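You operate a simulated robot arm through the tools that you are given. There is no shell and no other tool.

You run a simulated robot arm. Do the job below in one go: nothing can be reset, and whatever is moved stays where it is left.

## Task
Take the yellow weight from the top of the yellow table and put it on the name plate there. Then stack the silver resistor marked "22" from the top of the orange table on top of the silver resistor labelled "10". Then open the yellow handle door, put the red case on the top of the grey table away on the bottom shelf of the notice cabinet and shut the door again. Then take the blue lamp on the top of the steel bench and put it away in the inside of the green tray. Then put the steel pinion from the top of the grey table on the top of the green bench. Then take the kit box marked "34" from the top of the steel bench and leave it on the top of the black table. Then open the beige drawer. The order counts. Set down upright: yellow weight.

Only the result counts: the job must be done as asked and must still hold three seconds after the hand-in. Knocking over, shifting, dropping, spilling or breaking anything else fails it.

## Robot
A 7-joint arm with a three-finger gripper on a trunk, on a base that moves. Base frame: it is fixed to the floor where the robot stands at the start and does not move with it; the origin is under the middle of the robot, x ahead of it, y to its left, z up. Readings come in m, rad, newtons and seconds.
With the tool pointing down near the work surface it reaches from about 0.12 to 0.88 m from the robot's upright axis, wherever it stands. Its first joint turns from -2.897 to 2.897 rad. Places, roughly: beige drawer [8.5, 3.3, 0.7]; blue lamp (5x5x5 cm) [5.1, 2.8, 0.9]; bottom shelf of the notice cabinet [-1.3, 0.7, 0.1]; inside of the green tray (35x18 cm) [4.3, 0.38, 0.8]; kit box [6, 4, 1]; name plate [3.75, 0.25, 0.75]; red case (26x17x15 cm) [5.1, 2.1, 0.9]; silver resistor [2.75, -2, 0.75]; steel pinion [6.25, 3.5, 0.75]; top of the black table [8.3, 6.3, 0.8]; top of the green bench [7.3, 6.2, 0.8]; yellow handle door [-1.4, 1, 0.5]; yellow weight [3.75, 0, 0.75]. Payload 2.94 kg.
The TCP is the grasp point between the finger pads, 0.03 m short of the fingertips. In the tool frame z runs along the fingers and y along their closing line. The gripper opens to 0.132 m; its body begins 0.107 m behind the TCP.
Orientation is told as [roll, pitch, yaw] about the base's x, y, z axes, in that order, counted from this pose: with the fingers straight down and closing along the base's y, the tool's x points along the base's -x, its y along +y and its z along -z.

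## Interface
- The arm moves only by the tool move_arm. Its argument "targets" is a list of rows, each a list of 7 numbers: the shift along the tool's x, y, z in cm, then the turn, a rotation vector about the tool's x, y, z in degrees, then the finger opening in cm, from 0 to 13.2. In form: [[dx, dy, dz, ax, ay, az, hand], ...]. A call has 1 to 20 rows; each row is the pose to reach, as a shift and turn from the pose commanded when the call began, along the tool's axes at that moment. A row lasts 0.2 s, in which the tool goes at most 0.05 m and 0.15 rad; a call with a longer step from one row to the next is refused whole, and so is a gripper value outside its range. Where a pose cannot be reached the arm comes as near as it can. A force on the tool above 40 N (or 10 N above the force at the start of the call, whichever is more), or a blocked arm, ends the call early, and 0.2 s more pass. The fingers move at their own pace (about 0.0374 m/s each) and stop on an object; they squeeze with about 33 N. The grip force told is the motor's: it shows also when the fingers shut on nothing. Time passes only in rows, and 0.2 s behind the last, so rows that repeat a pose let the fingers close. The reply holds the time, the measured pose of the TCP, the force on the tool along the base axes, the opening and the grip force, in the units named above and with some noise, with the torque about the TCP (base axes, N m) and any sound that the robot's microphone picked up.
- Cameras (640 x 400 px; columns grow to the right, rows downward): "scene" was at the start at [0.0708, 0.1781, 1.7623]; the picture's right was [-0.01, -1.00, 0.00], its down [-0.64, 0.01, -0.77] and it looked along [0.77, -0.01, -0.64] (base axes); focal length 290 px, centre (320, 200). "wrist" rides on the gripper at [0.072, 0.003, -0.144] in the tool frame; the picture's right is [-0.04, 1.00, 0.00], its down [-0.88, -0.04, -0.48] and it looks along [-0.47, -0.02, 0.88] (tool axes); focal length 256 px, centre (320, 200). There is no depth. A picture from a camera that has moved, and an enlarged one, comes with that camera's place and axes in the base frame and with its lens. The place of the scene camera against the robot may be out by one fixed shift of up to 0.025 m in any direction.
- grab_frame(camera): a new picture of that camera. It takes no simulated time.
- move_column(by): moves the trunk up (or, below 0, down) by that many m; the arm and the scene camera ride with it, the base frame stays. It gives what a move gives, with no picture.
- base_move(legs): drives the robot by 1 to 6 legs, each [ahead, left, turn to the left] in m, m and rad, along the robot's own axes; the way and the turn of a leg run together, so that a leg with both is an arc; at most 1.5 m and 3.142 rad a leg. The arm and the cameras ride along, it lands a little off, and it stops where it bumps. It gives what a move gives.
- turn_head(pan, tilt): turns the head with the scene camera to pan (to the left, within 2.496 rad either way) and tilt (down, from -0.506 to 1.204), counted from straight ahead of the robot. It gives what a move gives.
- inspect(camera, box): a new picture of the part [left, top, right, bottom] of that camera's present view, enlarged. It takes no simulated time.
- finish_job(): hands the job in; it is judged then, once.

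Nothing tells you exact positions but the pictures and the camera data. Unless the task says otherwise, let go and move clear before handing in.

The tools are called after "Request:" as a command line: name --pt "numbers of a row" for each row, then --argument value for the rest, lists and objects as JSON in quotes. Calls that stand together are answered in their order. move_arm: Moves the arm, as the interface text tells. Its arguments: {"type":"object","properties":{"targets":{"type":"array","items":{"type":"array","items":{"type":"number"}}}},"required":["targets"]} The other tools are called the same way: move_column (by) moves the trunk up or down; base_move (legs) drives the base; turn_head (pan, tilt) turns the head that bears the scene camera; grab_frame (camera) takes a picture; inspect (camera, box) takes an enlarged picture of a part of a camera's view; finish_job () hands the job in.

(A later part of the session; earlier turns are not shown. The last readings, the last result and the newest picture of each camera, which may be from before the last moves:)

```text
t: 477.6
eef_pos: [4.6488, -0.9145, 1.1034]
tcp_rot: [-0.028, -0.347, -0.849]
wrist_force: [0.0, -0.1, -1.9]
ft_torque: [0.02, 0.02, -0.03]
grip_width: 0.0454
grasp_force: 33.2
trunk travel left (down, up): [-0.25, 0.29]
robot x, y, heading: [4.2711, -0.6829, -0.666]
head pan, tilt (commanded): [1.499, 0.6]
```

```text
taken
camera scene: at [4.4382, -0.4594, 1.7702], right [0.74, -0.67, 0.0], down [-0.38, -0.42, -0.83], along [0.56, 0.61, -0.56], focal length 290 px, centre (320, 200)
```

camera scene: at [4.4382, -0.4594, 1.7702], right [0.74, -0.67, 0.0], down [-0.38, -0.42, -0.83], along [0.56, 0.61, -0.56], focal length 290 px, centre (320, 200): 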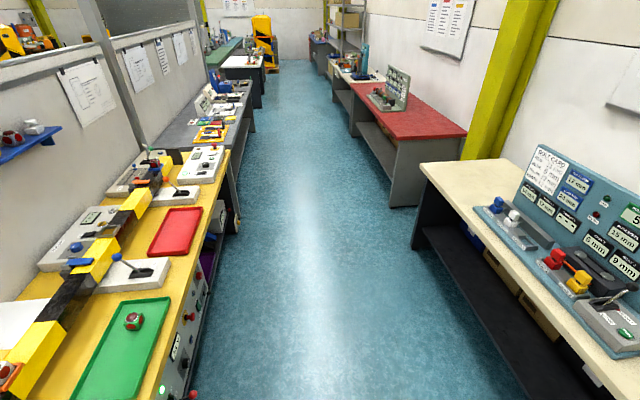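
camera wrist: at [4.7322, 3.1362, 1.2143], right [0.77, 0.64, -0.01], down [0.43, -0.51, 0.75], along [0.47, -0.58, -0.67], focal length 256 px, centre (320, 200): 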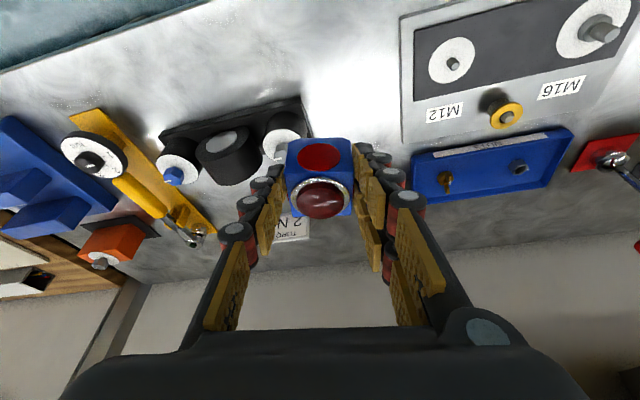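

The green tray is ahead on the left with another lamp in it. Moving alongside it and turning to face the table.

Request:
base_move --legs '[[0, 0.84, 0], [0, 0, -3.08]]'

Request:
turn_head --pan 0.0 --tilt 0.85

Request:
grab_frame --camera "scene"

Request:
grab_frame --camera "wrist"

```text
t: 489.1
eef_pos: [4.3871, 0.1606, 1.1031]
tcp_rot: [-0.03, -0.346, 2.409]
wrist_force: [-0.1, -0.3, -1.6]
ft_torque: [-0.04, -0.02, 0.03]
grip_width: 0.0456
grasp_force: 33.0
trunk travel left (down, up): [-0.25, 0.29]
robot x, y, heading: [4.7921, -0.0266, 2.58]
head pan, tilt (commanded): [1.499, 0.6]
```

```text
t: 490.7
eef_pos: [4.3866, 0.1621, 1.1027]
tcp_rot: [-0.03, -0.346, 2.408]
wrist_force: [-0.3, -0.1, -1.8]
ft_torque: [-0.03, -0.01, -0.01]
grip_width: 0.0455
grasp_force: 33.4
trunk travel left (down, up): [-0.25, 0.29]
robot x, y, heading: [4.7906, -0.0253, 2.578]
head pan, tilt (commanded): [0.0, 0.85]
```

```text
taken
camera scene: at [4.6656, -0.1739, 1.7493], right [0.53, 0.85, 0.0], down [0.64, -0.4, -0.66], along [-0.56, 0.35, -0.75], focal length 290 px, centre (320, 200)
```

scene: 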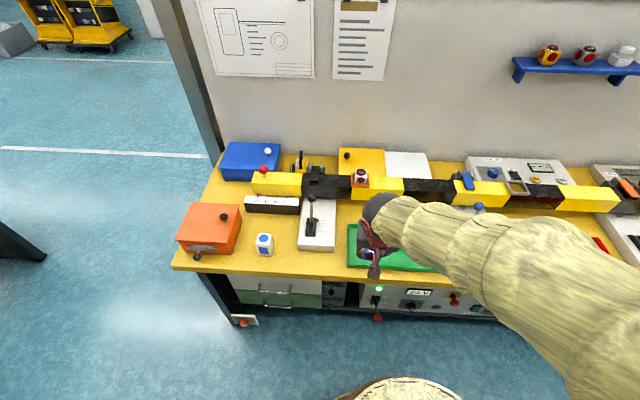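

```text
taken
camera wrist: at [4.4686, 0.0786, 1.2142], right [-0.71, -0.71, -0.01], down [-0.48, 0.46, 0.75], along [-0.52, 0.53, -0.67], focal length 256 px, centre (320, 200)
```

wrist: 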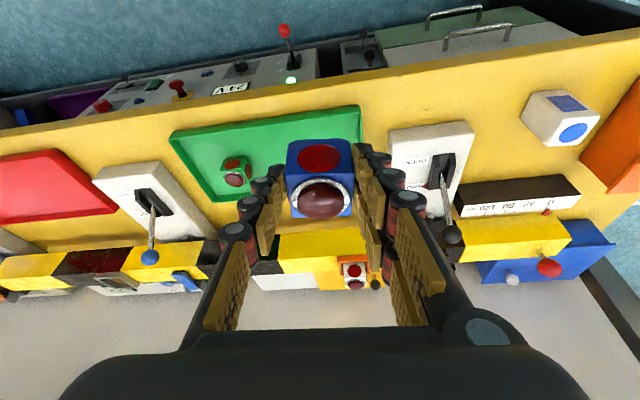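

The green tray's corners are clear: centre (4.308, 0.376), with the green lamp in its +u half. I'll place the blue lamp in the free half near (4.273, 0.328).

Request:
move_arm --pt "-1.5 -0.7 3.6 0 0 0 2" --pt "-3 -1.4 7.2 0 0 0 2" --pt "-4.5 -2 10.9 0 0 0 2" --pt "-6 -2.7 14.5 0 0 0 2" --pt "-7.6 -3.4 18.1 0 0 0 2" --pt "-9.1 -4 21.7 0 0 0 2" --pt "-10.6 -4.7 25.4 0 0 0 2" --pt "-10.6 -4.7 25.4 0 0 0 2"

Request:
grab_frame --camera "wrist"

Request:
inspect --camera "scene" --box '[300, 190, 480, 310]'

```text
t: 492.5
eef_pos: [4.2805, 0.3261, 0.9003]
tcp_rot: [-0.029, -0.346, 2.409]
wrist_force: [-0.2, 0.1, -2.3]
ft_torque: [-0.02, -0.02, 0.03]
grip_width: 0.0452
grasp_force: 32.5
trunk travel left (down, up): [-0.25, 0.29]
robot x, y, heading: [4.7932, -0.0259, 2.586]
head pan, tilt (commanded): [0.0, 0.85]
```

```text
taken
camera wrist: at [4.3628, 0.2442, 1.0109], right [-0.71, -0.71, -0.01], down [-0.48, 0.46, 0.75], along [-0.52, 0.53, -0.67], focal length 256 px, centre (320, 200)
```

wrist: 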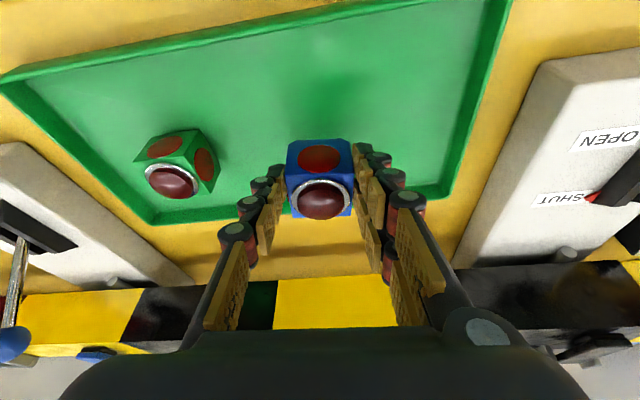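

```text
3.33 times, centred on (390, 250) of scene
camera zoom: at [4.6652, -0.1733, 1.7494], right [0.53, 0.85, 0.0], down [0.64, -0.4, -0.66], along [-0.56, 0.35, -0.75], focal length 966 px, centre (87, 33)
```

zoom: 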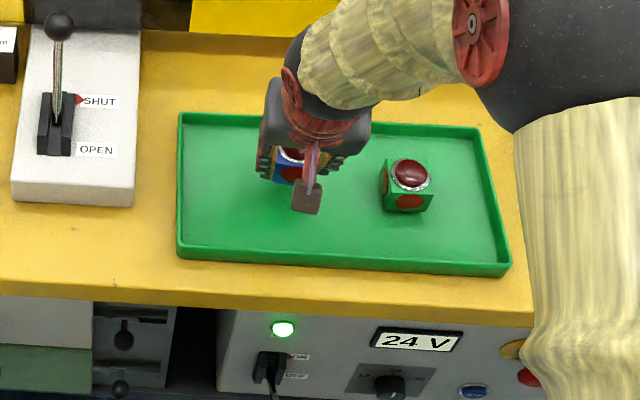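

The lamp is centred across the tray's free half. Lowering vertically towards the tray floor.

Request:
move_arm --pt "0.5 0 1.4 0 0 0 2" --pt "1.0 0 2.8 0 0 0 2" --pt "1.4 0 3.85 0 0 0 2" --pt "1.4 0 3.85 0 0 0 2"

Request:
move_arm --pt "0.15 0 0.4 0 0 0 2" --pt "0.25 0 0.7 0 0 0 2"

Request:
grab_frame --camera "wrist"

```text
t: 493.5
eef_pos: [4.2822, 0.3275, 0.8652]
tcp_rot: [-0.027, -0.356, 2.408]
wrist_force: [1.7, 4.3, 27.4]
ft_torque: [0.01, 0.1, -0.01]
grip_width: 0.0455
grasp_force: 33.2
trunk travel left (down, up): [-0.25, 0.29]
robot x, y, heading: [4.795, -0.0264, 2.587]
head pan, tilt (commanded): [0.0, 0.85]
```

```text
t: 494.1
eef_pos: [4.2841, 0.3263, 0.8537]
tcp_rot: [-0.028, -0.351, 2.409]
wrist_force: [-6.9, -0.9, 25.9]
ft_torque: [-0.04, 0.67, 0.01]
grip_width: 0.0452
grasp_force: 33.4
trunk travel left (down, up): [-0.25, 0.29]
robot x, y, heading: [4.7914, -0.0286, 2.585]
head pan, tilt (commanded): [0.0, 0.85]
```

```text
taken
camera wrist: at [4.366, 0.2429, 0.9656], right [-0.71, -0.71, -0.01], down [-0.47, 0.46, 0.75], along [-0.53, 0.53, -0.66], focal length 256 px, centre (320, 200)
```

wrist: 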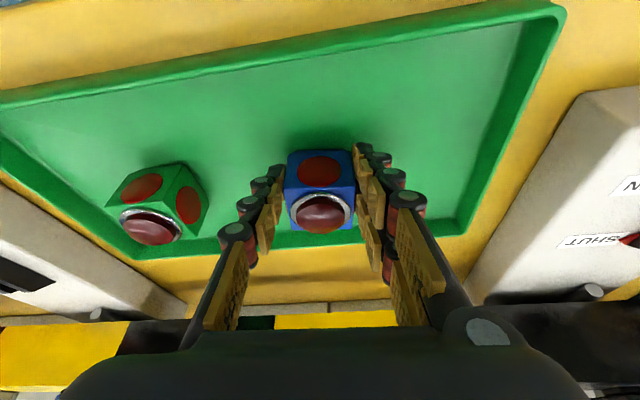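

The lamp is already on the tray floor (about 26 N; it slid slightly in the grip). Easing up 2 mm and opening the fingers.

Request:
move_arm --pt "-0.07 0 -0.2 0 0 0 2" --pt "-0.07 0 -0.2 0 0 0 4" --pt "-0.07 0 -0.2 0 0 0 5.5" --pt "-0.07 0 -0.2 0 0 0 6.5" --pt "-0.07 0 -0.2 0 0 0 6.5" --pt "0 0 -2 0 0 0 6.5" --pt "0 0 -5 0 0 0 6.5" --pt "0 0 -9 0 0 0 6.5" --pt "0 0 -13 0 0 0 6.5"

Request:
grab_frame --camera "wrist"

Request:
grab_frame --camera "scene"

```text
t: 496.1
eef_pos: [4.318, 0.2932, 0.9749]
tcp_rot: [-0.03, -0.348, 2.407]
wrist_force: [-0.4, 0.6, 0.1]
ft_torque: [0.01, -0.01, 0.03]
grip_width: 0.065
grasp_force: 0.1
trunk travel left (down, up): [-0.25, 0.29]
robot x, y, heading: [4.7928, -0.025, 2.585]
head pan, tilt (commanded): [0.0, 0.85]
```

```text
taken
camera wrist: at [4.3988, 0.2111, 1.0871], right [-0.71, -0.71, -0.01], down [-0.48, 0.46, 0.75], along [-0.52, 0.53, -0.67], focal length 256 px, centre (320, 200)
```

wrist: 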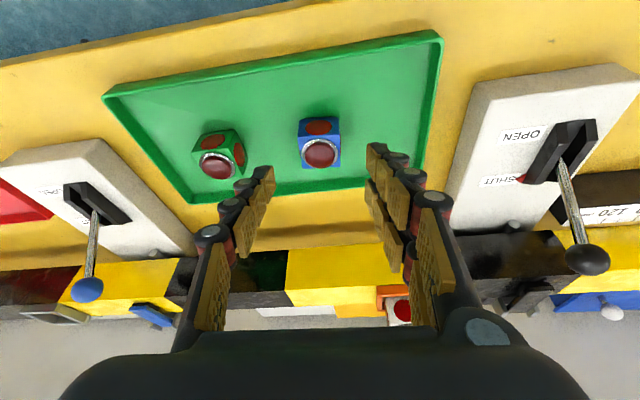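

```text
taken
camera scene: at [4.6661, -0.1742, 1.7494], right [0.53, 0.85, 0.0], down [0.64, -0.4, -0.66], along [-0.56, 0.35, -0.75], focal length 290 px, centre (320, 200)
```

scene: 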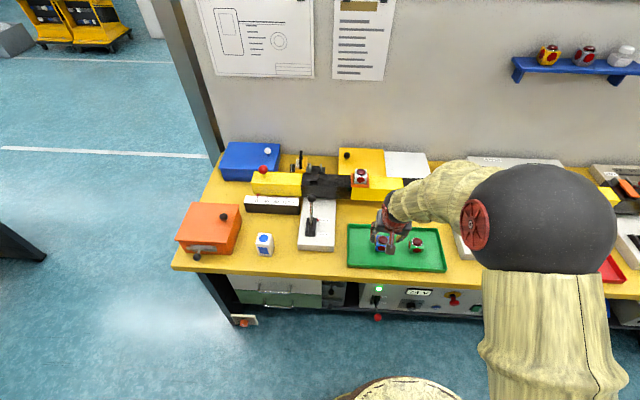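

The blue lamp stands in the green tray. Retracting to the carrying pose; the steel pinion on the grey table is next.

Request:
move_arm --pt "1.4 -0.9 -3.4 -0.4 2.5 -1.2 8" --pt "2.8 -1.9 -6.9 -0.9 5 -2.4 10" --pt "4.2 -2.9 -10.3 -1.3 7.5 -3.6 12" --pt "5.6 -3.8 -13.8 -1.7 10 -4.8 13.2" --pt "7.1 -4.8 -17.2 -2.2 12.5 -6 13.2" --pt "8.5 -5.7 -20.6 -2.6 15 -7.2 13.2" --pt "9.9 -6.7 -24.1 -3 17.5 -8.4 13.2" --pt "11.3 -7.6 -27.5 -3.5 20 -9.6 13.2" --pt "11.3 -7.6 -27.5 -3.5 20 -9.6 13.2"

Request:
inspect --camera "scene" --box '[200, 120, 480, 300]'

```text
t: 498.1
eef_pos: [4.5102, 0.2083, 1.1965]
tcp_rot: [0.006, 0.008, 2.573]
wrist_force: [0.4, -0.4, 0.3]
ft_torque: [-0.01, 0.0, -0.02]
grip_width: 0.1319
grasp_force: 0.1
trunk travel left (down, up): [-0.25, 0.29]
robot x, y, heading: [4.7948, -0.0255, 2.588]
head pan, tilt (commanded): [0.0, 0.85]
```

```text
2.22 times, centred on (340, 210) of scene
camera zoom: at [4.6658, -0.1739, 1.7493], right [0.53, 0.85, 0.0], down [0.64, -0.4, -0.66], along [-0.56, 0.35, -0.75], focal length 644 px, centre (276, 178)
```

zoom: 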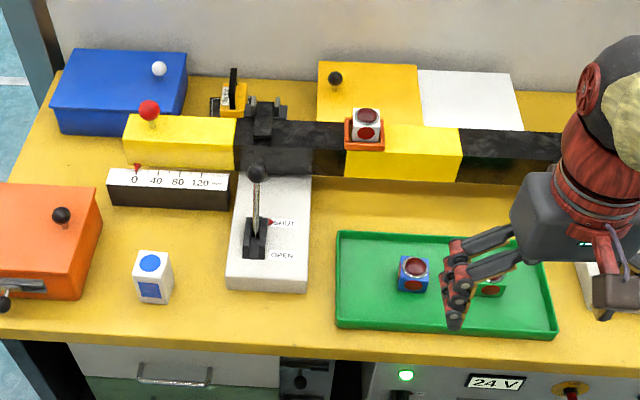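

Weight, lamp and tray all look right. Sidestepping along the aisle to the grey table's far part for the steel pinion.

Request:
base_move --legs '[[-0.25, 0, 0], [0, -1.4, 0], [0, -1.4, 0], [0, -0.5, 0]]'

Request:
turn_head --pan 0.0 --tilt 0.7

Request:
grab_frame --camera "scene"

```text
t: 515.7
eef_pos: [6.4133, 2.9141, 1.1962]
tcp_rot: [0.007, 0.004, 2.608]
wrist_force: [-0.2, -0.3, 0.5]
ft_torque: [-0.01, 0.01, -0.01]
grip_width: 0.132
grasp_force: 0.1
trunk travel left (down, up): [-0.25, 0.29]
robot x, y, heading: [6.7045, 2.6873, 2.624]
head pan, tilt (commanded): [0.0, 0.85]
```

```text
t: 516.4
eef_pos: [6.4134, 2.9132, 1.196]
tcp_rot: [0.006, 0.006, 2.608]
wrist_force: [-0.4, -0.1, 0.0]
ft_torque: [0.01, -0.04, 0.0]
grip_width: 0.132
grasp_force: 0.0
trunk travel left (down, up): [-0.25, 0.29]
robot x, y, heading: [6.701, 2.6851, 2.622]
head pan, tilt (commanded): [0.0, 0.7]
```

```text
taken
camera scene: at [6.5758, 2.5392, 1.7616], right [0.5, 0.87, 0.0], down [0.56, -0.32, -0.76], along [-0.66, 0.38, -0.64], focal length 290 px, centre (320, 200)
```

scene: 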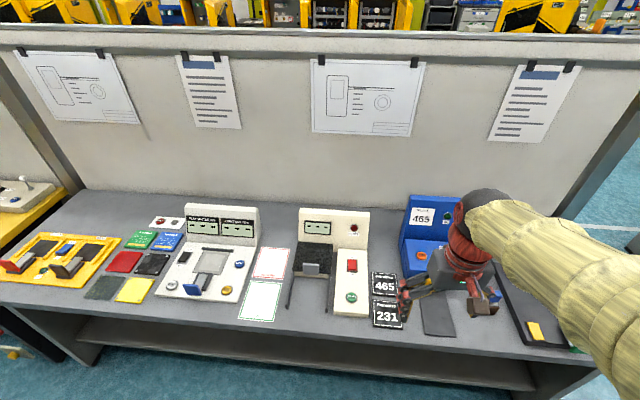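

The grey table's right part is behind the arm. Panning right and zooming to find the pinion.

Request:
inspect --camera "scene" --box '[360, 180, 620, 360]'

Request:
grab_frame --camera "wrist"

Request:
turn_head --pan -0.6 --tilt 0.6

Request:
grab_frame --camera "scene"

```text
2.22 times, centred on (490, 270) of scene
camera zoom: at [6.5758, 2.5392, 1.7616], right [0.5, 0.87, 0.0], down [0.56, -0.32, -0.76], along [-0.66, 0.38, -0.64], focal length 644 px, centre (-58, 44)
```

zoom: 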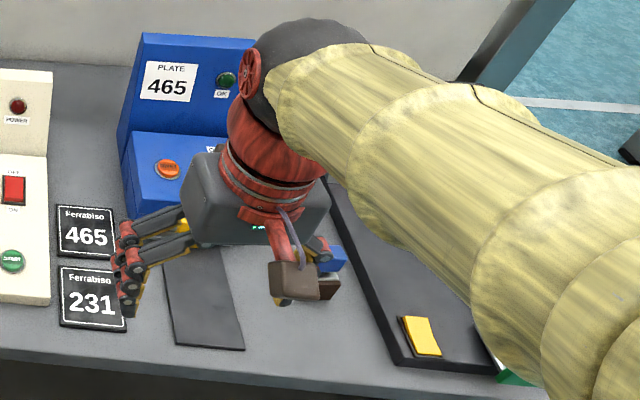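

```text
taken
camera wrist: at [6.473, 2.876, 1.3424], right [-0.55, -0.84, 0.0], down [-0.74, 0.48, 0.47], along [-0.4, 0.25, -0.88], focal length 256 px, centre (320, 200)
```

wrist: 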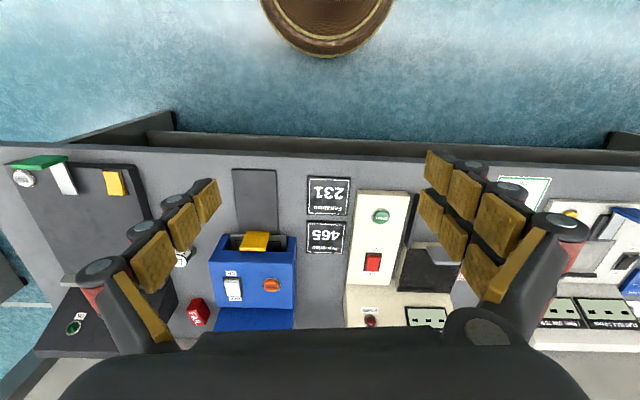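

```text
t: 517.4
eef_pos: [6.4131, 2.9133, 1.1975]
tcp_rot: [0.005, 0.005, 2.608]
wrist_force: [-0.4, 0.2, 0.4]
ft_torque: [0.01, -0.01, 0.0]
grip_width: 0.1322
grasp_force: 0.1
trunk travel left (down, up): [-0.25, 0.29]
robot x, y, heading: [6.7068, 2.6863, 2.62]
head pan, tilt (commanded): [-0.6, 0.6]
```

```text
taken
camera scene: at [6.611, 2.5765, 1.7702], right [0.9, 0.44, 0.0], down [0.25, -0.51, -0.82], along [-0.36, 0.74, -0.57], focal length 290 px, centre (320, 200)
```

scene: 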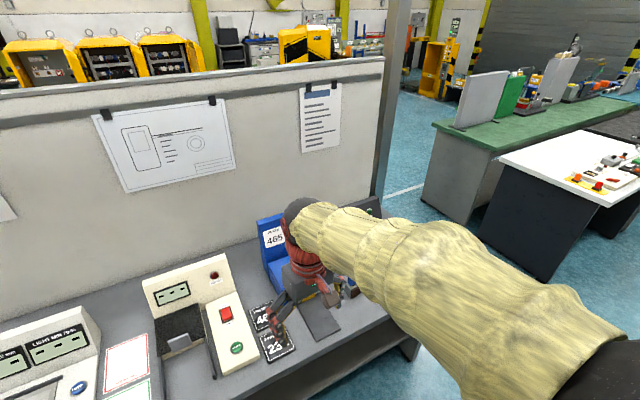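

A shiny object near the end of the table, about (6.28, 3.44), is probably the pinion. Shifting right to get a clear look.

Request:
base_move --legs '[[0, -0.45, 0]]'

Request:
turn_head --pan 0.1 --tilt 0.75

Request:
grab_frame --camera "scene"

Request:
grab_frame --camera "wrist"

```text
t: 520.1
eef_pos: [6.6351, 3.302, 1.1972]
tcp_rot: [0.006, 0.005, 2.612]
wrist_force: [0.3, 0.7, -0.3]
ft_torque: [-0.01, -0.01, -0.03]
grip_width: 0.1319
grasp_force: 0.1
trunk travel left (down, up): [-0.25, 0.29]
robot x, y, heading: [6.9261, 3.079, 2.628]
head pan, tilt (commanded): [-0.6, 0.6]
```

```text
t: 521.1
eef_pos: [6.6345, 3.3026, 1.1968]
tcp_rot: [0.006, 0.007, 2.614]
wrist_force: [0.8, -0.2, -0.1]
ft_torque: [0.01, -0.01, -0.04]
grip_width: 0.1319
grasp_force: 0.1
trunk travel left (down, up): [-0.25, 0.29]
robot x, y, heading: [6.9267, 3.0798, 2.627]
head pan, tilt (commanded): [0.099, 0.75]
```

```text
taken
camera scene: at [6.7969, 2.9203, 1.7574], right [0.4, 0.91, 0.0], down [0.62, -0.28, -0.73], along [-0.67, 0.3, -0.68], focal length 290 px, centre (320, 200)
```

scene: 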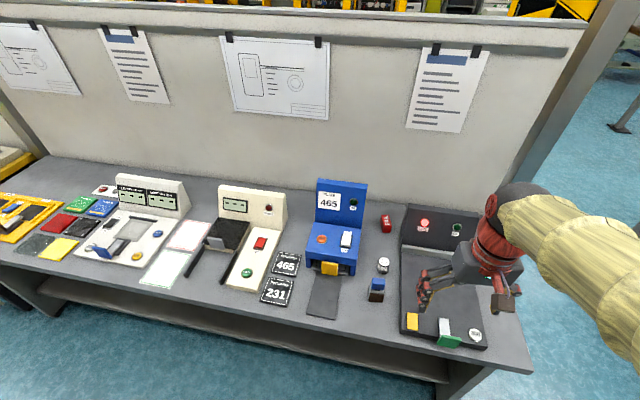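

```text
taken
camera wrist: at [6.6943, 3.265, 1.3424], right [-0.54, -0.84, 0.0], down [-0.74, 0.48, 0.47], along [-0.4, 0.25, -0.88], focal length 256 px, centre (320, 200)
```

wrist: 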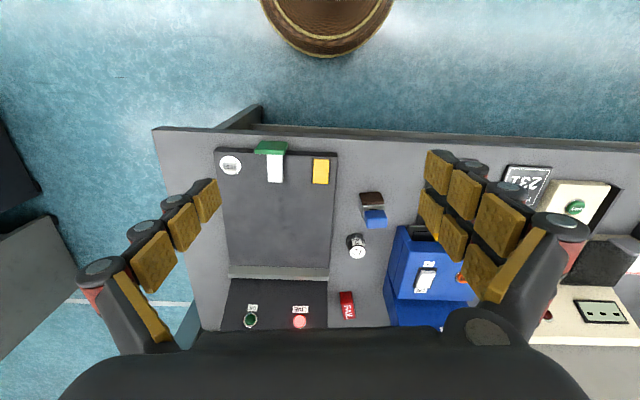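

Several small items here. Zooming in to identify the steel pinion.

Request:
inspect --camera "wrist" --box '[320, 180, 420, 330]'

Request:
inspect --camera "scene" --box '[350, 200, 500, 350]'

Request:
inspect --camera "wrist" --box '[205, 130, 345, 200]'

```text
2.67 times, centred on (370, 255) of wrist
camera zoom: at [6.6943, 3.265, 1.3424], right [-0.54, -0.84, 0.0], down [-0.74, 0.48, 0.47], along [-0.4, 0.25, -0.88], focal length 683 px, centre (187, 53)
```

zoom: 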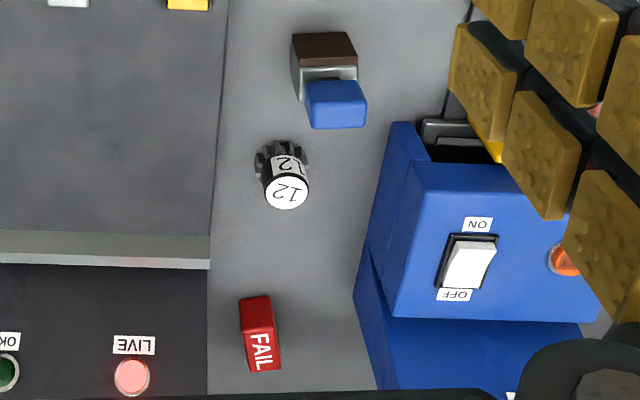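

```text
2.67 times, centred on (425, 275) of scene
camera zoom: at [6.7969, 2.9203, 1.7574], right [0.4, 0.91, 0.0], down [0.62, -0.28, -0.73], along [-0.67, 0.3, -0.68], focal length 772 px, centre (40, 0)
```

zoom: 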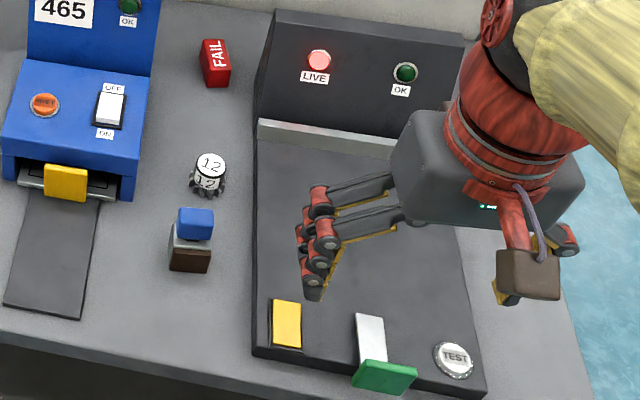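

```text
4.57 times, centred on (275, 165) of wrist
camera zoom: at [6.6943, 3.265, 1.3424], right [-0.54, -0.84, 0.0], down [-0.74, 0.48, 0.47], along [-0.4, 0.25, -0.88], focal length 1170 px, centre (526, 360)
```

zoom: 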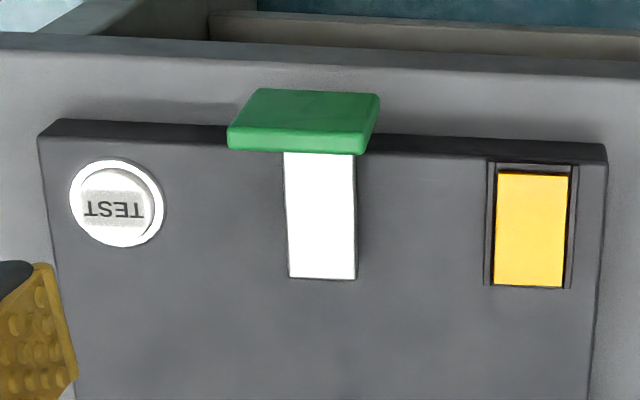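

The steel pinion is the toothed part with the "12" hub, about (6.29, 3.41). Moving above it.

Request:
move_arm --pt "-3.5 0.8 2.4 0 0 0 13.2" --pt "-7 1.6 4.9 0 0 0 12" --pt "-10.6 2.3 7.4 0 0 0 11" --pt "-14.1 3.1 9.8 0 0 0 10" --pt "-17.6 3.9 12.3 0 0 0 9" --pt "-21.2 4.7 14.8 0 0 0 8.5" --pt "-24.7 5.5 17.3 0 0 0 8.5" --pt "-28.2 6.2 19.7 0 0 0 8.5" --pt "-31.8 7 22.2 0 0 0 8.5" --pt "-35.3 7.8 24.7 0 0 0 8.5" --pt "-35.3 7.8 24.7 0 0 0 8.5"

Request:
grab_frame --camera "wrist"

Request:
inspect --camera "wrist" --box '[260, 70, 400, 190]'

```text
t: 523.5
eef_pos: [6.2901, 3.4101, 0.948]
tcp_rot: [0.005, 0.004, 2.614]
wrist_force: [-0.4, 0.1, 0.5]
ft_torque: [-0.02, -0.03, 0.0]
grip_width: 0.0854
grasp_force: 0.1
trunk travel left (down, up): [-0.25, 0.29]
robot x, y, heading: [6.9246, 3.0793, 2.63]
head pan, tilt (commanded): [0.099, 0.75]
```

```text
taken
camera wrist: at [6.3504, 3.3728, 1.093], right [-0.54, -0.84, 0.0], down [-0.74, 0.48, 0.47], along [-0.4, 0.25, -0.88], focal length 256 px, centre (320, 200)
```

wrist: 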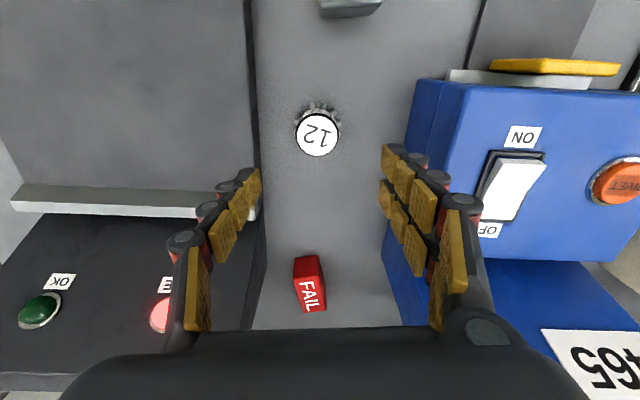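

```text
3.33 times, centred on (330, 130) of wrist
camera zoom: at [6.3504, 3.3728, 1.093], right [-0.54, -0.84, 0.0], down [-0.74, 0.48, 0.47], along [-0.4, 0.25, -0.88], focal length 853 px, centre (287, 433)
```

zoom: 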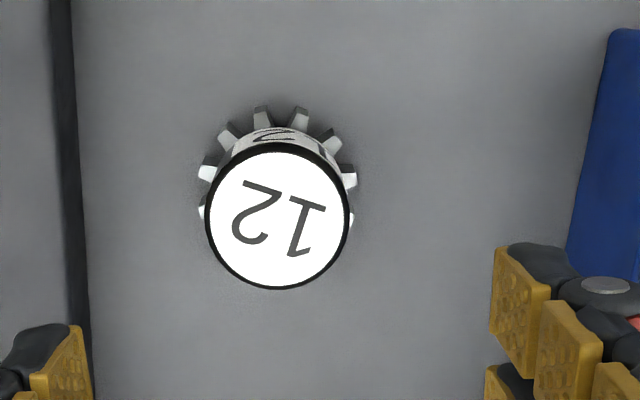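

The hub is under the TCP. The blue stand is close on one side, so I'll narrow the opening to 6.6 cm before descending.

Request:
move_arm --pt "0.7 -0.3 0 0 0 0 7" --pt "0.7 -0.3 0 0 0 0 6.6" --pt "0.7 -0.3 2 0 0 0 6.6" --pt "0.7 -0.3 4 0 0 0 6.6" --pt "0.7 -0.3 6 0 0 0 6.6" --pt "0.7 -0.3 8 0 0 0 6.6" --pt "0.7 -0.3 8 0 0 0 6.6"

Request:
grab_frame --camera "wrist"

Request:
inspect --camera "scene" --box '[330, 190, 450, 310]'

```text
t: 525.1
eef_pos: [6.2975, 3.4099, 0.8685]
tcp_rot: [0.005, 0.006, 2.613]
wrist_force: [0.1, 0.0, -0.6]
ft_torque: [0.02, 0.0, -0.02]
grip_width: 0.0661
grasp_force: 0.1
trunk travel left (down, up): [-0.25, 0.29]
robot x, y, heading: [6.9261, 3.0787, 2.63]
head pan, tilt (commanded): [0.099, 0.75]
```

```text
taken
camera wrist: at [6.3578, 3.3736, 1.0138], right [-0.54, -0.84, 0.0], down [-0.74, 0.48, 0.47], along [-0.4, 0.25, -0.88], focal length 256 px, centre (320, 200)
```

wrist: 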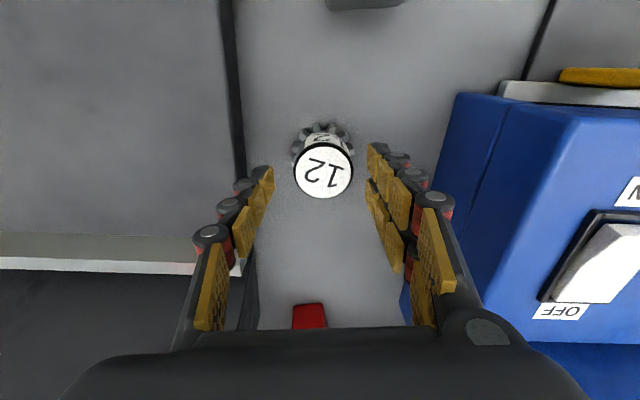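

```text
3.33 times, centred on (390, 250) of scene
camera zoom: at [6.7964, 2.9205, 1.7574], right [0.4, 0.91, 0.0], down [0.62, -0.28, -0.73], along [-0.67, 0.3, -0.68], focal length 966 px, centre (87, 33)
```

zoom: 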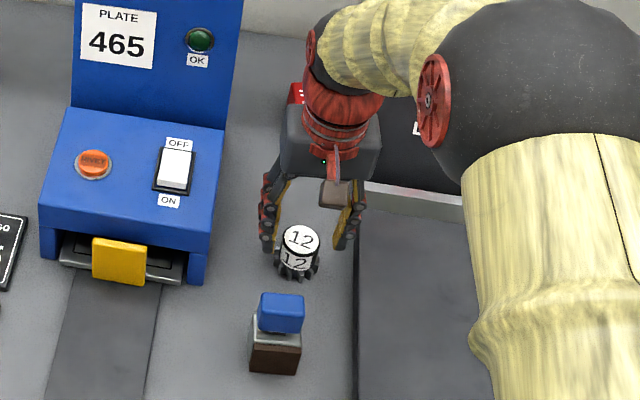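

Centred over the hub. Descending 3.6 cm and closing.

Request:
move_arm --pt "-0.2 0.1 1.8 0 0 0 6.6" --pt "-0.2 0.1 3.6 0 0 0 6.6" --pt "-0.2 0.1 3.6 0 0 0 5" --pt "-0.2 0.1 3.6 0 0 0 3.5" --pt "-0.2 0.1 3.6 0 0 0 2" --pt "-0.2 0.1 3.6 0 0 0 2" --pt "-0.2 0.1 3.6 0 0 0 2"

Request:
grab_frame --camera "wrist"

```text
t: 526.8
eef_pos: [6.297, 3.4094, 0.8328]
tcp_rot: [0.005, 0.006, 2.612]
wrist_force: [-2.0, -2.5, 3.7]
ft_torque: [-0.12, 0.07, -0.06]
grip_width: 0.0506
grasp_force: 32.8
trunk travel left (down, up): [-0.25, 0.29]
robot x, y, heading: [6.9281, 3.0769, 2.625]
head pan, tilt (commanded): [0.099, 0.75]
```

```text
taken
camera wrist: at [6.3566, 3.3727, 0.9781], right [-0.54, -0.84, 0.0], down [-0.74, 0.48, 0.47], along [-0.4, 0.25, -0.88], focal length 256 px, centre (320, 200)
```

wrist: 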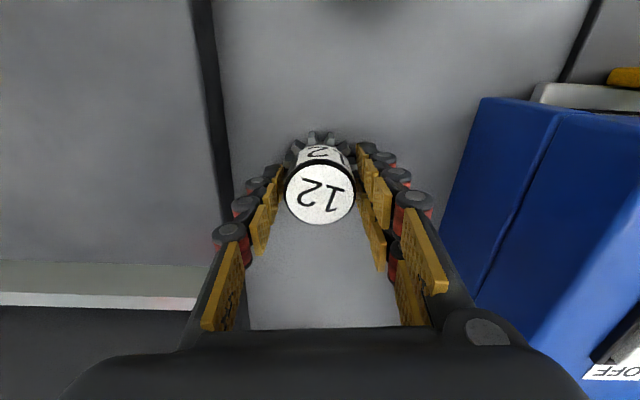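

Gripped at 5.1 cm. Lifting.

Request:
move_arm --pt "0 0 -1 0 0 0 2" --pt "0 0 -4 0 0 0 2" --pt "0 0 -8 0 0 0 2" --pt "0 0 -12 0 0 0 2" --pt "0 0 -16 0 0 0 2" --pt "0 0 -20 0 0 0 2" --pt "0 0 -20 0 0 0 2"

Request:
grab_frame --camera "wrist"

Request:
grab_frame --camera "scene"

```text
t: 528.4
eef_pos: [6.2975, 3.4115, 1.0312]
tcp_rot: [0.005, 0.007, 2.612]
wrist_force: [0.0, 0.4, -2.6]
ft_torque: [0.02, 0.03, 0.0]
grip_width: 0.0507
grasp_force: 33.4
trunk travel left (down, up): [-0.25, 0.29]
robot x, y, heading: [6.9274, 3.0802, 2.629]
head pan, tilt (commanded): [0.099, 0.75]
```

```text
taken
camera wrist: at [6.3573, 3.374, 1.1762], right [-0.54, -0.84, 0.0], down [-0.74, 0.48, 0.47], along [-0.4, 0.25, -0.88], focal length 256 px, centre (320, 200)
```

wrist: 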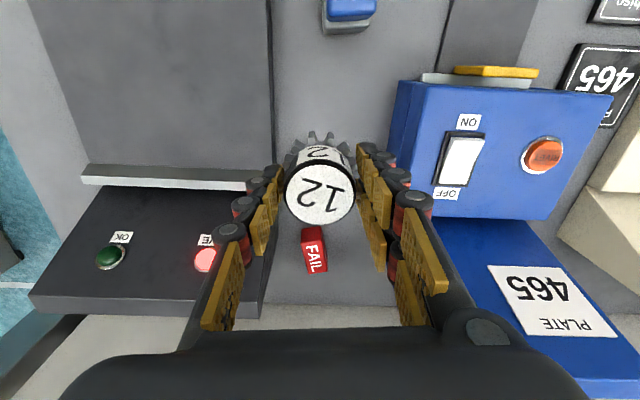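

```text
taken
camera scene: at [6.7963, 2.9206, 1.7573], right [0.4, 0.91, 0.0], down [0.62, -0.28, -0.73], along [-0.67, 0.3, -0.68], focal length 290 px, centre (320, 200)
```

scene: 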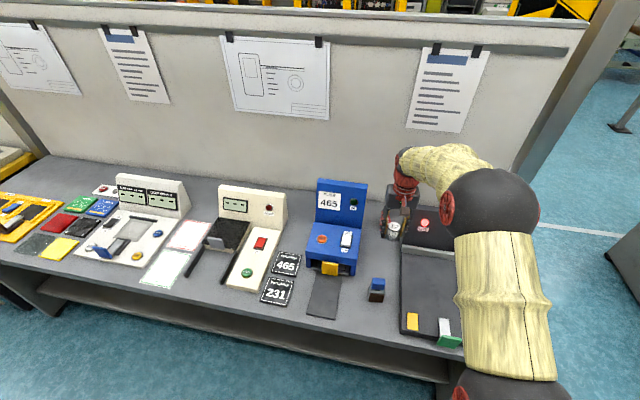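

The pinion is lifted cleanly. Retracting, then looking towards the green bench.

Request:
move_arm --pt "4 -0.5 -2 0 0 0 2" --pt "8 -1 -4 0 0 0 2" --pt "12 -2 -6 0 0 0 2" --pt "16 -3 -8 0 0 0 2" --pt "20 -4 -10 0 0 0 2" --pt "24 -5 -12 0 0 0 2" --pt "28 -6 -14 0 0 0 2" --pt "31 -7 -15 0 0 0 2"

Request:
turn_head --pan -1.2 --tilt 0.5

Request:
grab_frame --camera "scene"

Request:
turn_head --pan -2.2 --tilt 0.4

Request:
grab_frame --camera "scene"

```text
t: 530.1
eef_pos: [6.6004, 3.3156, 1.186]
tcp_rot: [0.005, 0.005, 2.611]
wrist_force: [0.5, -0.5, -2.9]
ft_torque: [-0.01, 0.05, 0.03]
grip_width: 0.0508
grasp_force: 32.8
trunk travel left (down, up): [-0.25, 0.29]
robot x, y, heading: [6.9283, 3.0793, 2.624]
head pan, tilt (commanded): [0.099, 0.75]
```

```text
t: 531.6
eef_pos: [6.5993, 3.3147, 1.1843]
tcp_rot: [0.005, 0.006, 2.612]
wrist_force: [-0.1, 0.5, -2.7]
ft_torque: [0.05, 0.01, 0.0]
grip_width: 0.0508
grasp_force: 32.8
trunk travel left (down, up): [-0.25, 0.29]
robot x, y, heading: [6.9255, 3.0776, 2.627]
head pan, tilt (commanded): [-1.201, 0.499]
```

```text
taken
camera scene: at [6.8856, 2.977, 1.7793], right [0.99, -0.14, 0.0], down [-0.07, -0.47, -0.88], along [0.13, 0.87, -0.48], focal length 290 px, centre (320, 200)
```

scene: 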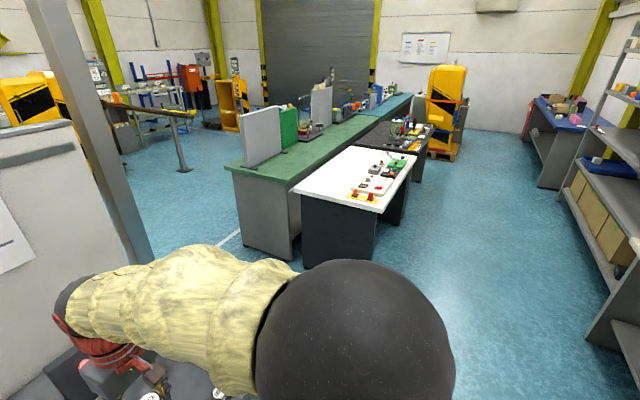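

```text
t: 532.9
eef_pos: [6.5989, 3.3159, 1.1844]
tcp_rot: [0.005, 0.005, 2.615]
wrist_force: [0.0, -0.8, -3.2]
ft_torque: [-0.01, 0.0, -0.01]
grip_width: 0.0507
grasp_force: 33.3
trunk travel left (down, up): [-0.25, 0.29]
robot x, y, heading: [6.925, 3.0791, 2.625]
head pan, tilt (commanded): [-2.201, 0.4]
```

```text
taken
camera scene: at [6.9569, 2.9252, 1.7885], right [0.41, -0.91, 0.0], down [-0.35, -0.16, -0.92], along [0.84, 0.38, -0.39], focal length 290 px, centre (320, 200)
```

scene: 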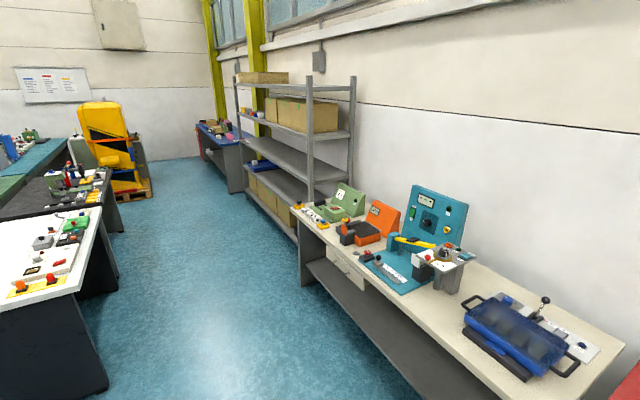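

I can see the layout: a gap after the grey table, then the white-topped table, the green bench behind it and the black-topped table beyond; the beige drawer table is on the right. Driving into the gap to face the green bench's near end.

Request:
base_move --legs '[[0.05, -0.74, 0], [0, 0, -1.675], [0.37, 1.25, 0]]'

Request:
turn_head --pan 0.1 --tilt 0.65

Request:
grab_frame --camera "scene"

```text
t: 547.1
eef_pos: [6.7634, 5.0777, 1.1851]
tcp_rot: [0.004, 0.006, 0.906]
wrist_force: [-0.2, 0.7, -3.3]
ft_torque: [0.01, 0.0, -0.02]
grip_width: 0.0507
grasp_force: 32.9
trunk travel left (down, up): [-0.25, 0.29]
robot x, y, heading: [6.4836, 4.7844, 0.92]
head pan, tilt (commanded): [-2.201, 0.4]
```

```text
t: 549.2
eef_pos: [6.7646, 5.0777, 1.1855]
tcp_rot: [0.006, 0.005, 0.909]
wrist_force: [-0.1, -1.1, -3.2]
ft_torque: [0.0, -0.01, 0.01]
grip_width: 0.0509
grasp_force: 33.0
trunk travel left (down, up): [-0.25, 0.29]
robot x, y, heading: [6.4837, 4.7893, 0.917]
head pan, tilt (commanded): [0.099, 0.649]
```

```text
taken
camera scene: at [6.376, 4.9401, 1.7659], right [0.85, -0.52, 0.0], down [-0.32, -0.52, -0.8], along [0.42, 0.68, -0.6], focal length 290 px, centre (320, 200)
```

scene: 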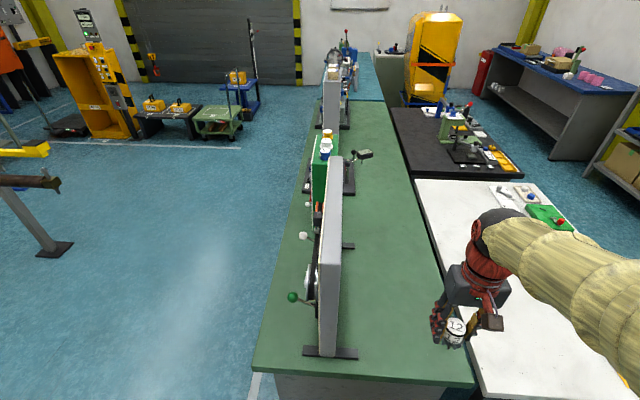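

The right half of the green bench is empty beside the upright panels. I'll set the pinion there, at about (6.95, 5.31).

Request:
move_arm --pt "-3.3 0 1 0 0 0 2" --pt "-6.7 -0.1 3 0 0 0 2" --pt "-10 -0.2 5.5 0 0 0 2" --pt "-13.3 -0.3 8.5 0 0 0 2" --pt "-16.7 -0.3 11.5 0 0 0 2" --pt "-20 -0.4 14.5 0 0 0 2" --pt "-23.3 -0.4 17.5 0 0 0 2" --pt "-26.7 -0.5 20.5 0 0 0 2" --pt "-29.9 -0.5 23.5 0 0 0 2" --pt "-29.9 -0.5 23.5 0 0 0 2"

Request:
grab_frame --camera "wrist"

Request:
grab_frame --camera "scene"

```text
t: 551.4
eef_pos: [6.9492, 5.3107, 0.9453]
tcp_rot: [0.005, 0.005, 0.909]
wrist_force: [-0.4, 0.8, -3.4]
ft_torque: [-0.02, -0.01, 0.02]
grip_width: 0.0504
grasp_force: 32.6
trunk travel left (down, up): [-0.25, 0.29]
robot x, y, heading: [6.4842, 4.7865, 0.92]
head pan, tilt (commanded): [0.099, 0.649]
```

```text
taken
camera wrist: at [6.9031, 5.2564, 1.0911], right [-0.76, 0.65, 0.0], down [0.57, 0.67, 0.47], along [0.3, 0.36, -0.88], focal length 256 px, centre (320, 200)
```

wrist: 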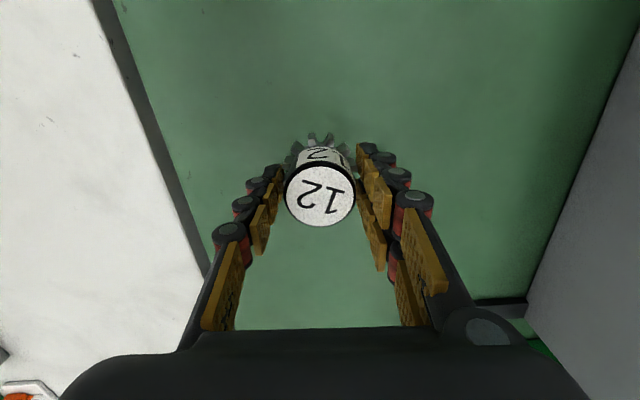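

```text
taken
camera scene: at [6.3764, 4.9407, 1.766], right [0.85, -0.52, 0.0], down [-0.32, -0.52, -0.8], along [0.42, 0.68, -0.61], focal length 290 px, centre (320, 200)
```

scene: 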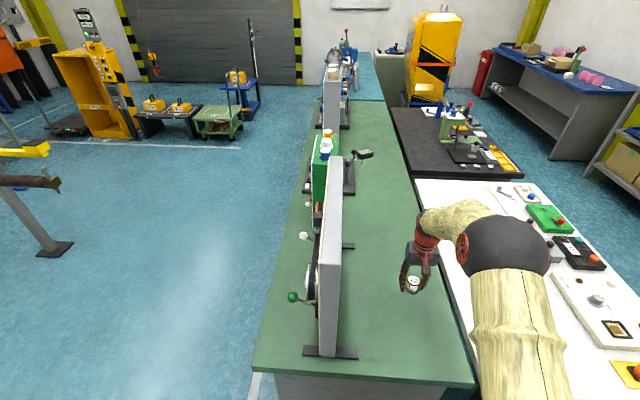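

Over clear green surface. Lowering until it touches.

Request:
move_arm --pt "0 0 2.5 0 0 0 2" --pt "0 0 5 0 0 0 2" --pt "0 0 6.5 0 0 0 2" --pt "0 0 7 0 0 0 2"

Request:
inspect --camera "scene" --box '[360, 210, 480, 340]'

```text
t: 552.4
eef_pos: [6.9496, 5.311, 0.8818]
tcp_rot: [0.004, 0.0, 0.907]
wrist_force: [-2.0, -3.6, 21.4]
ft_torque: [-0.5, 0.39, -0.11]
grip_width: 0.0507
grasp_force: 32.3
trunk travel left (down, up): [-0.25, 0.29]
robot x, y, heading: [6.4861, 4.7864, 0.922]
head pan, tilt (commanded): [0.099, 0.649]
```

```text
3.08 times, centred on (420, 275) of scene
camera zoom: at [6.3746, 4.9387, 1.7663], right [0.85, -0.52, 0.0], down [-0.32, -0.52, -0.8], along [0.42, 0.68, -0.6], focal length 891 px, centre (12, -31)
```

zoom: 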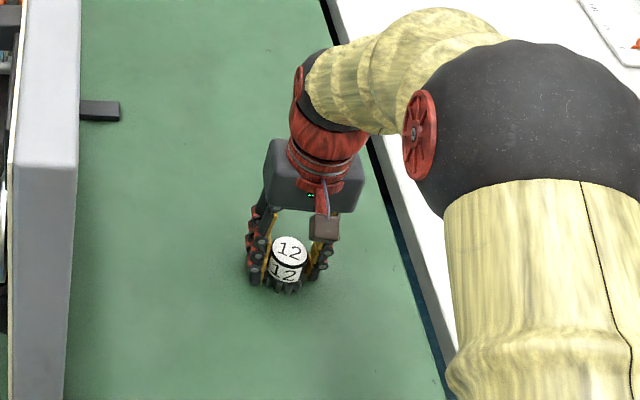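

It is on the bench (21 N). Easing up slightly, opening and rising.

Request:
move_arm --pt "0 0 -0.3 0 0 0 2" --pt "0 0 -0.3 0 0 0 4" --pt "0 0 -0.3 0 0 0 6" --pt "0 0 -0.3 0 0 0 7.5" --pt "0 0 -0.3 0 0 0 7.5" --pt "0 0 -3 0 0 0 7.5" --pt "0 0 -7 0 0 0 7.5" --pt "0 0 -11 0 0 0 8" --pt "0 0 -15 0 0 0 9" --pt "0 0 -19 0 0 0 10"

Request:
grab_frame --camera "wrist"

Request:
inspect --camera "scene" --box '[360, 210, 480, 340]'

```text
t: 554.6
eef_pos: [6.9503, 5.3072, 1.0699]
tcp_rot: [0.005, 0.007, 0.907]
wrist_force: [-1.0, -0.8, -0.9]
ft_torque: [0.03, -0.03, 0.01]
grip_width: 0.1006
grasp_force: 0.1
trunk travel left (down, up): [-0.25, 0.29]
robot x, y, heading: [6.487, 4.7902, 0.925]
head pan, tilt (commanded): [0.099, 0.649]
```

```text
taken
camera wrist: at [6.9038, 5.2532, 1.2157], right [-0.76, 0.65, 0.0], down [0.57, 0.67, 0.47], along [0.3, 0.36, -0.88], focal length 256 px, centre (320, 200)
```

wrist: 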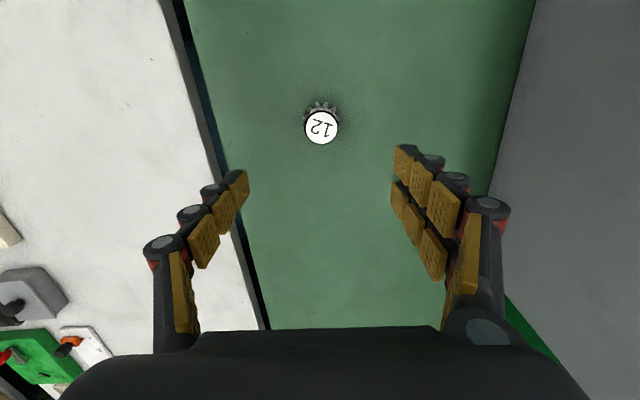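

```text
3.08 times, centred on (420, 275) of scene
camera zoom: at [6.3757, 4.9398, 1.766], right [0.85, -0.52, 0.0], down [-0.32, -0.52, -0.8], along [0.42, 0.68, -0.6], focal length 891 px, centre (12, -31)
```

zoom: 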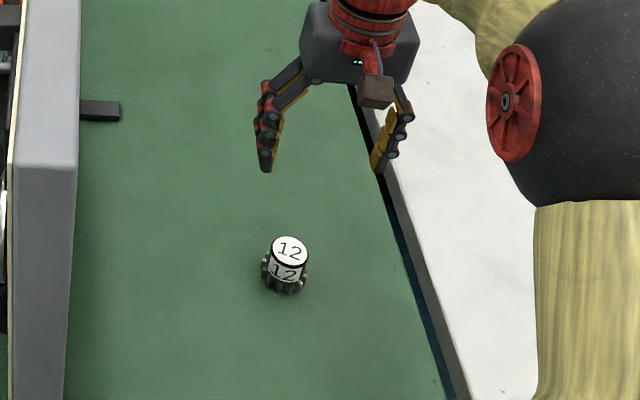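

The pinion stands on the green bench. Retracting and turning round to look at the near end of the steel bench for the kit box.

Request:
move_arm --pt "4 0 -2 0 0 0 11" --pt "8 0 -4 0 0 0 12" --pt "12 0 -6 0 0 0 13.2" --pt "16 0 -8 0 0 0 13.2" --pt "20 0 -10 0 0 0 13.2" --pt "24 0 -12 0 0 0 13.2" --pt "28 0 -12.5 0 0 0 13.2" --pt "33 0 -12.5 0 0 0 13.2"

Request:
base_move --legs '[[0, 0, 3.0]]'

Request:
turn_head --pan 0.0 --tilt 0.65

Request:
grab_frame --camera "scene"

```text
t: 556.4
eef_pos: [6.7462, 5.0488, 1.1945]
tcp_rot: [0.004, 0.005, 0.908]
wrist_force: [0.4, -0.6, 0.7]
ft_torque: [0.03, 0.02, 0.01]
grip_width: 0.1318
grasp_force: 0.1
trunk travel left (down, up): [-0.25, 0.29]
robot x, y, heading: [6.4861, 4.7864, 0.921]
head pan, tilt (commanded): [0.099, 0.649]
```

```text
t: 564.1
eef_pos: [6.2089, 4.5343, 1.1934]
tcp_rot: [0.005, 0.005, -2.283]
wrist_force: [0.2, -0.3, -0.4]
ft_torque: [-0.01, 0.01, 0.01]
grip_width: 0.1318
grasp_force: 0.0
trunk travel left (down, up): [-0.25, 0.29]
robot x, y, heading: [6.4862, 4.7868, -2.268]
head pan, tilt (commanded): [0.099, 0.649]
```

```text
t: 564.7
eef_pos: [6.2102, 4.5352, 1.1947]
tcp_rot: [0.006, 0.007, -2.282]
wrist_force: [0.5, -1.1, 0.1]
ft_torque: [0.03, 0.0, 0.0]
grip_width: 0.132
grasp_force: 0.0
trunk travel left (down, up): [-0.25, 0.29]
robot x, y, heading: [6.4844, 4.784, -2.267]
head pan, tilt (commanded): [0.0, 0.649]
```

```text
taken
camera scene: at [6.609, 4.6089, 1.766], right [-0.77, 0.64, 0.0], down [0.39, 0.46, -0.8], along [-0.51, -0.61, -0.6], focal length 290 px, centre (320, 200)
```

scene: 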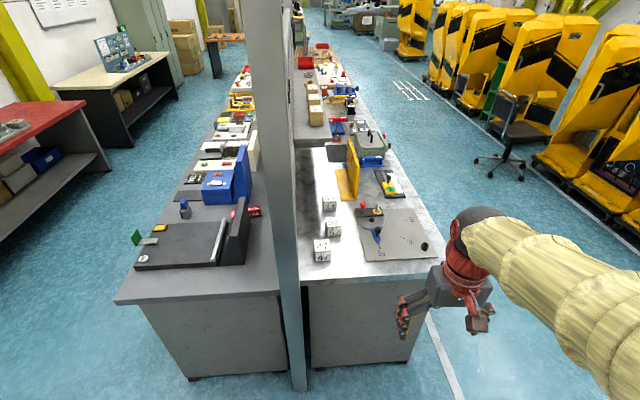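

Three white kit boxes stand on the near end of the steel bench. Zooming to read the numbers.

Request:
inspect --camera "scene" --box '[290, 180, 370, 280]'

Request:
inspect --camera "scene" --box '[270, 120, 450, 300]'

Request:
grab_frame --camera "wrist"

```text
4.00 times, centred on (330, 230) of scene
camera zoom: at [6.609, 4.6089, 1.766], right [-0.77, 0.64, 0.0], down [0.39, 0.46, -0.8], along [-0.51, -0.61, -0.6], focal length 1159 px, centre (280, 80)
```

zoom: 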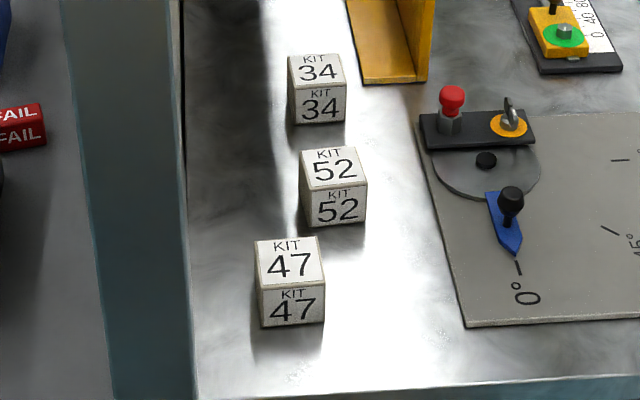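

```text
2.22 times, centred on (360, 210) of scene
camera zoom: at [6.609, 4.6089, 1.766], right [-0.77, 0.64, 0.0], down [0.39, 0.46, -0.8], along [-0.51, -0.61, -0.6], focal length 644 px, centre (231, 178)
```

zoom: 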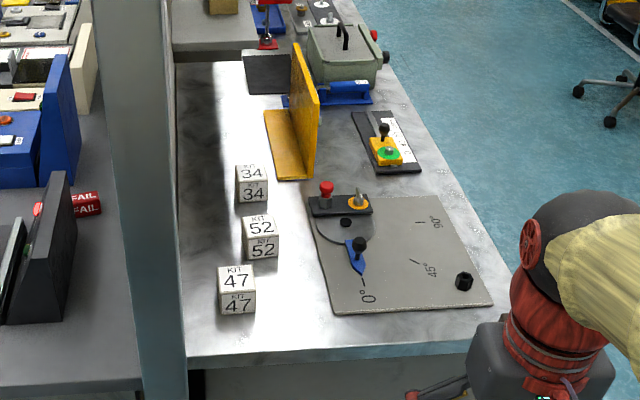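

```text
taken
camera wrist: at [6.258, 4.5877, 1.3396], right [0.73, -0.69, 0.0], down [-0.61, -0.64, 0.47], along [-0.32, -0.35, -0.88], focal length 256 px, centre (320, 200)
```

wrist: 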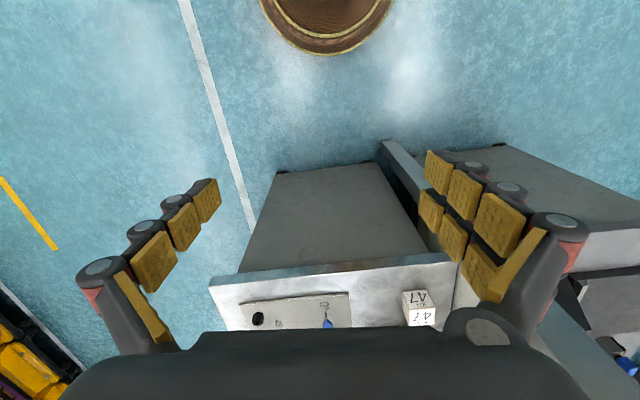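

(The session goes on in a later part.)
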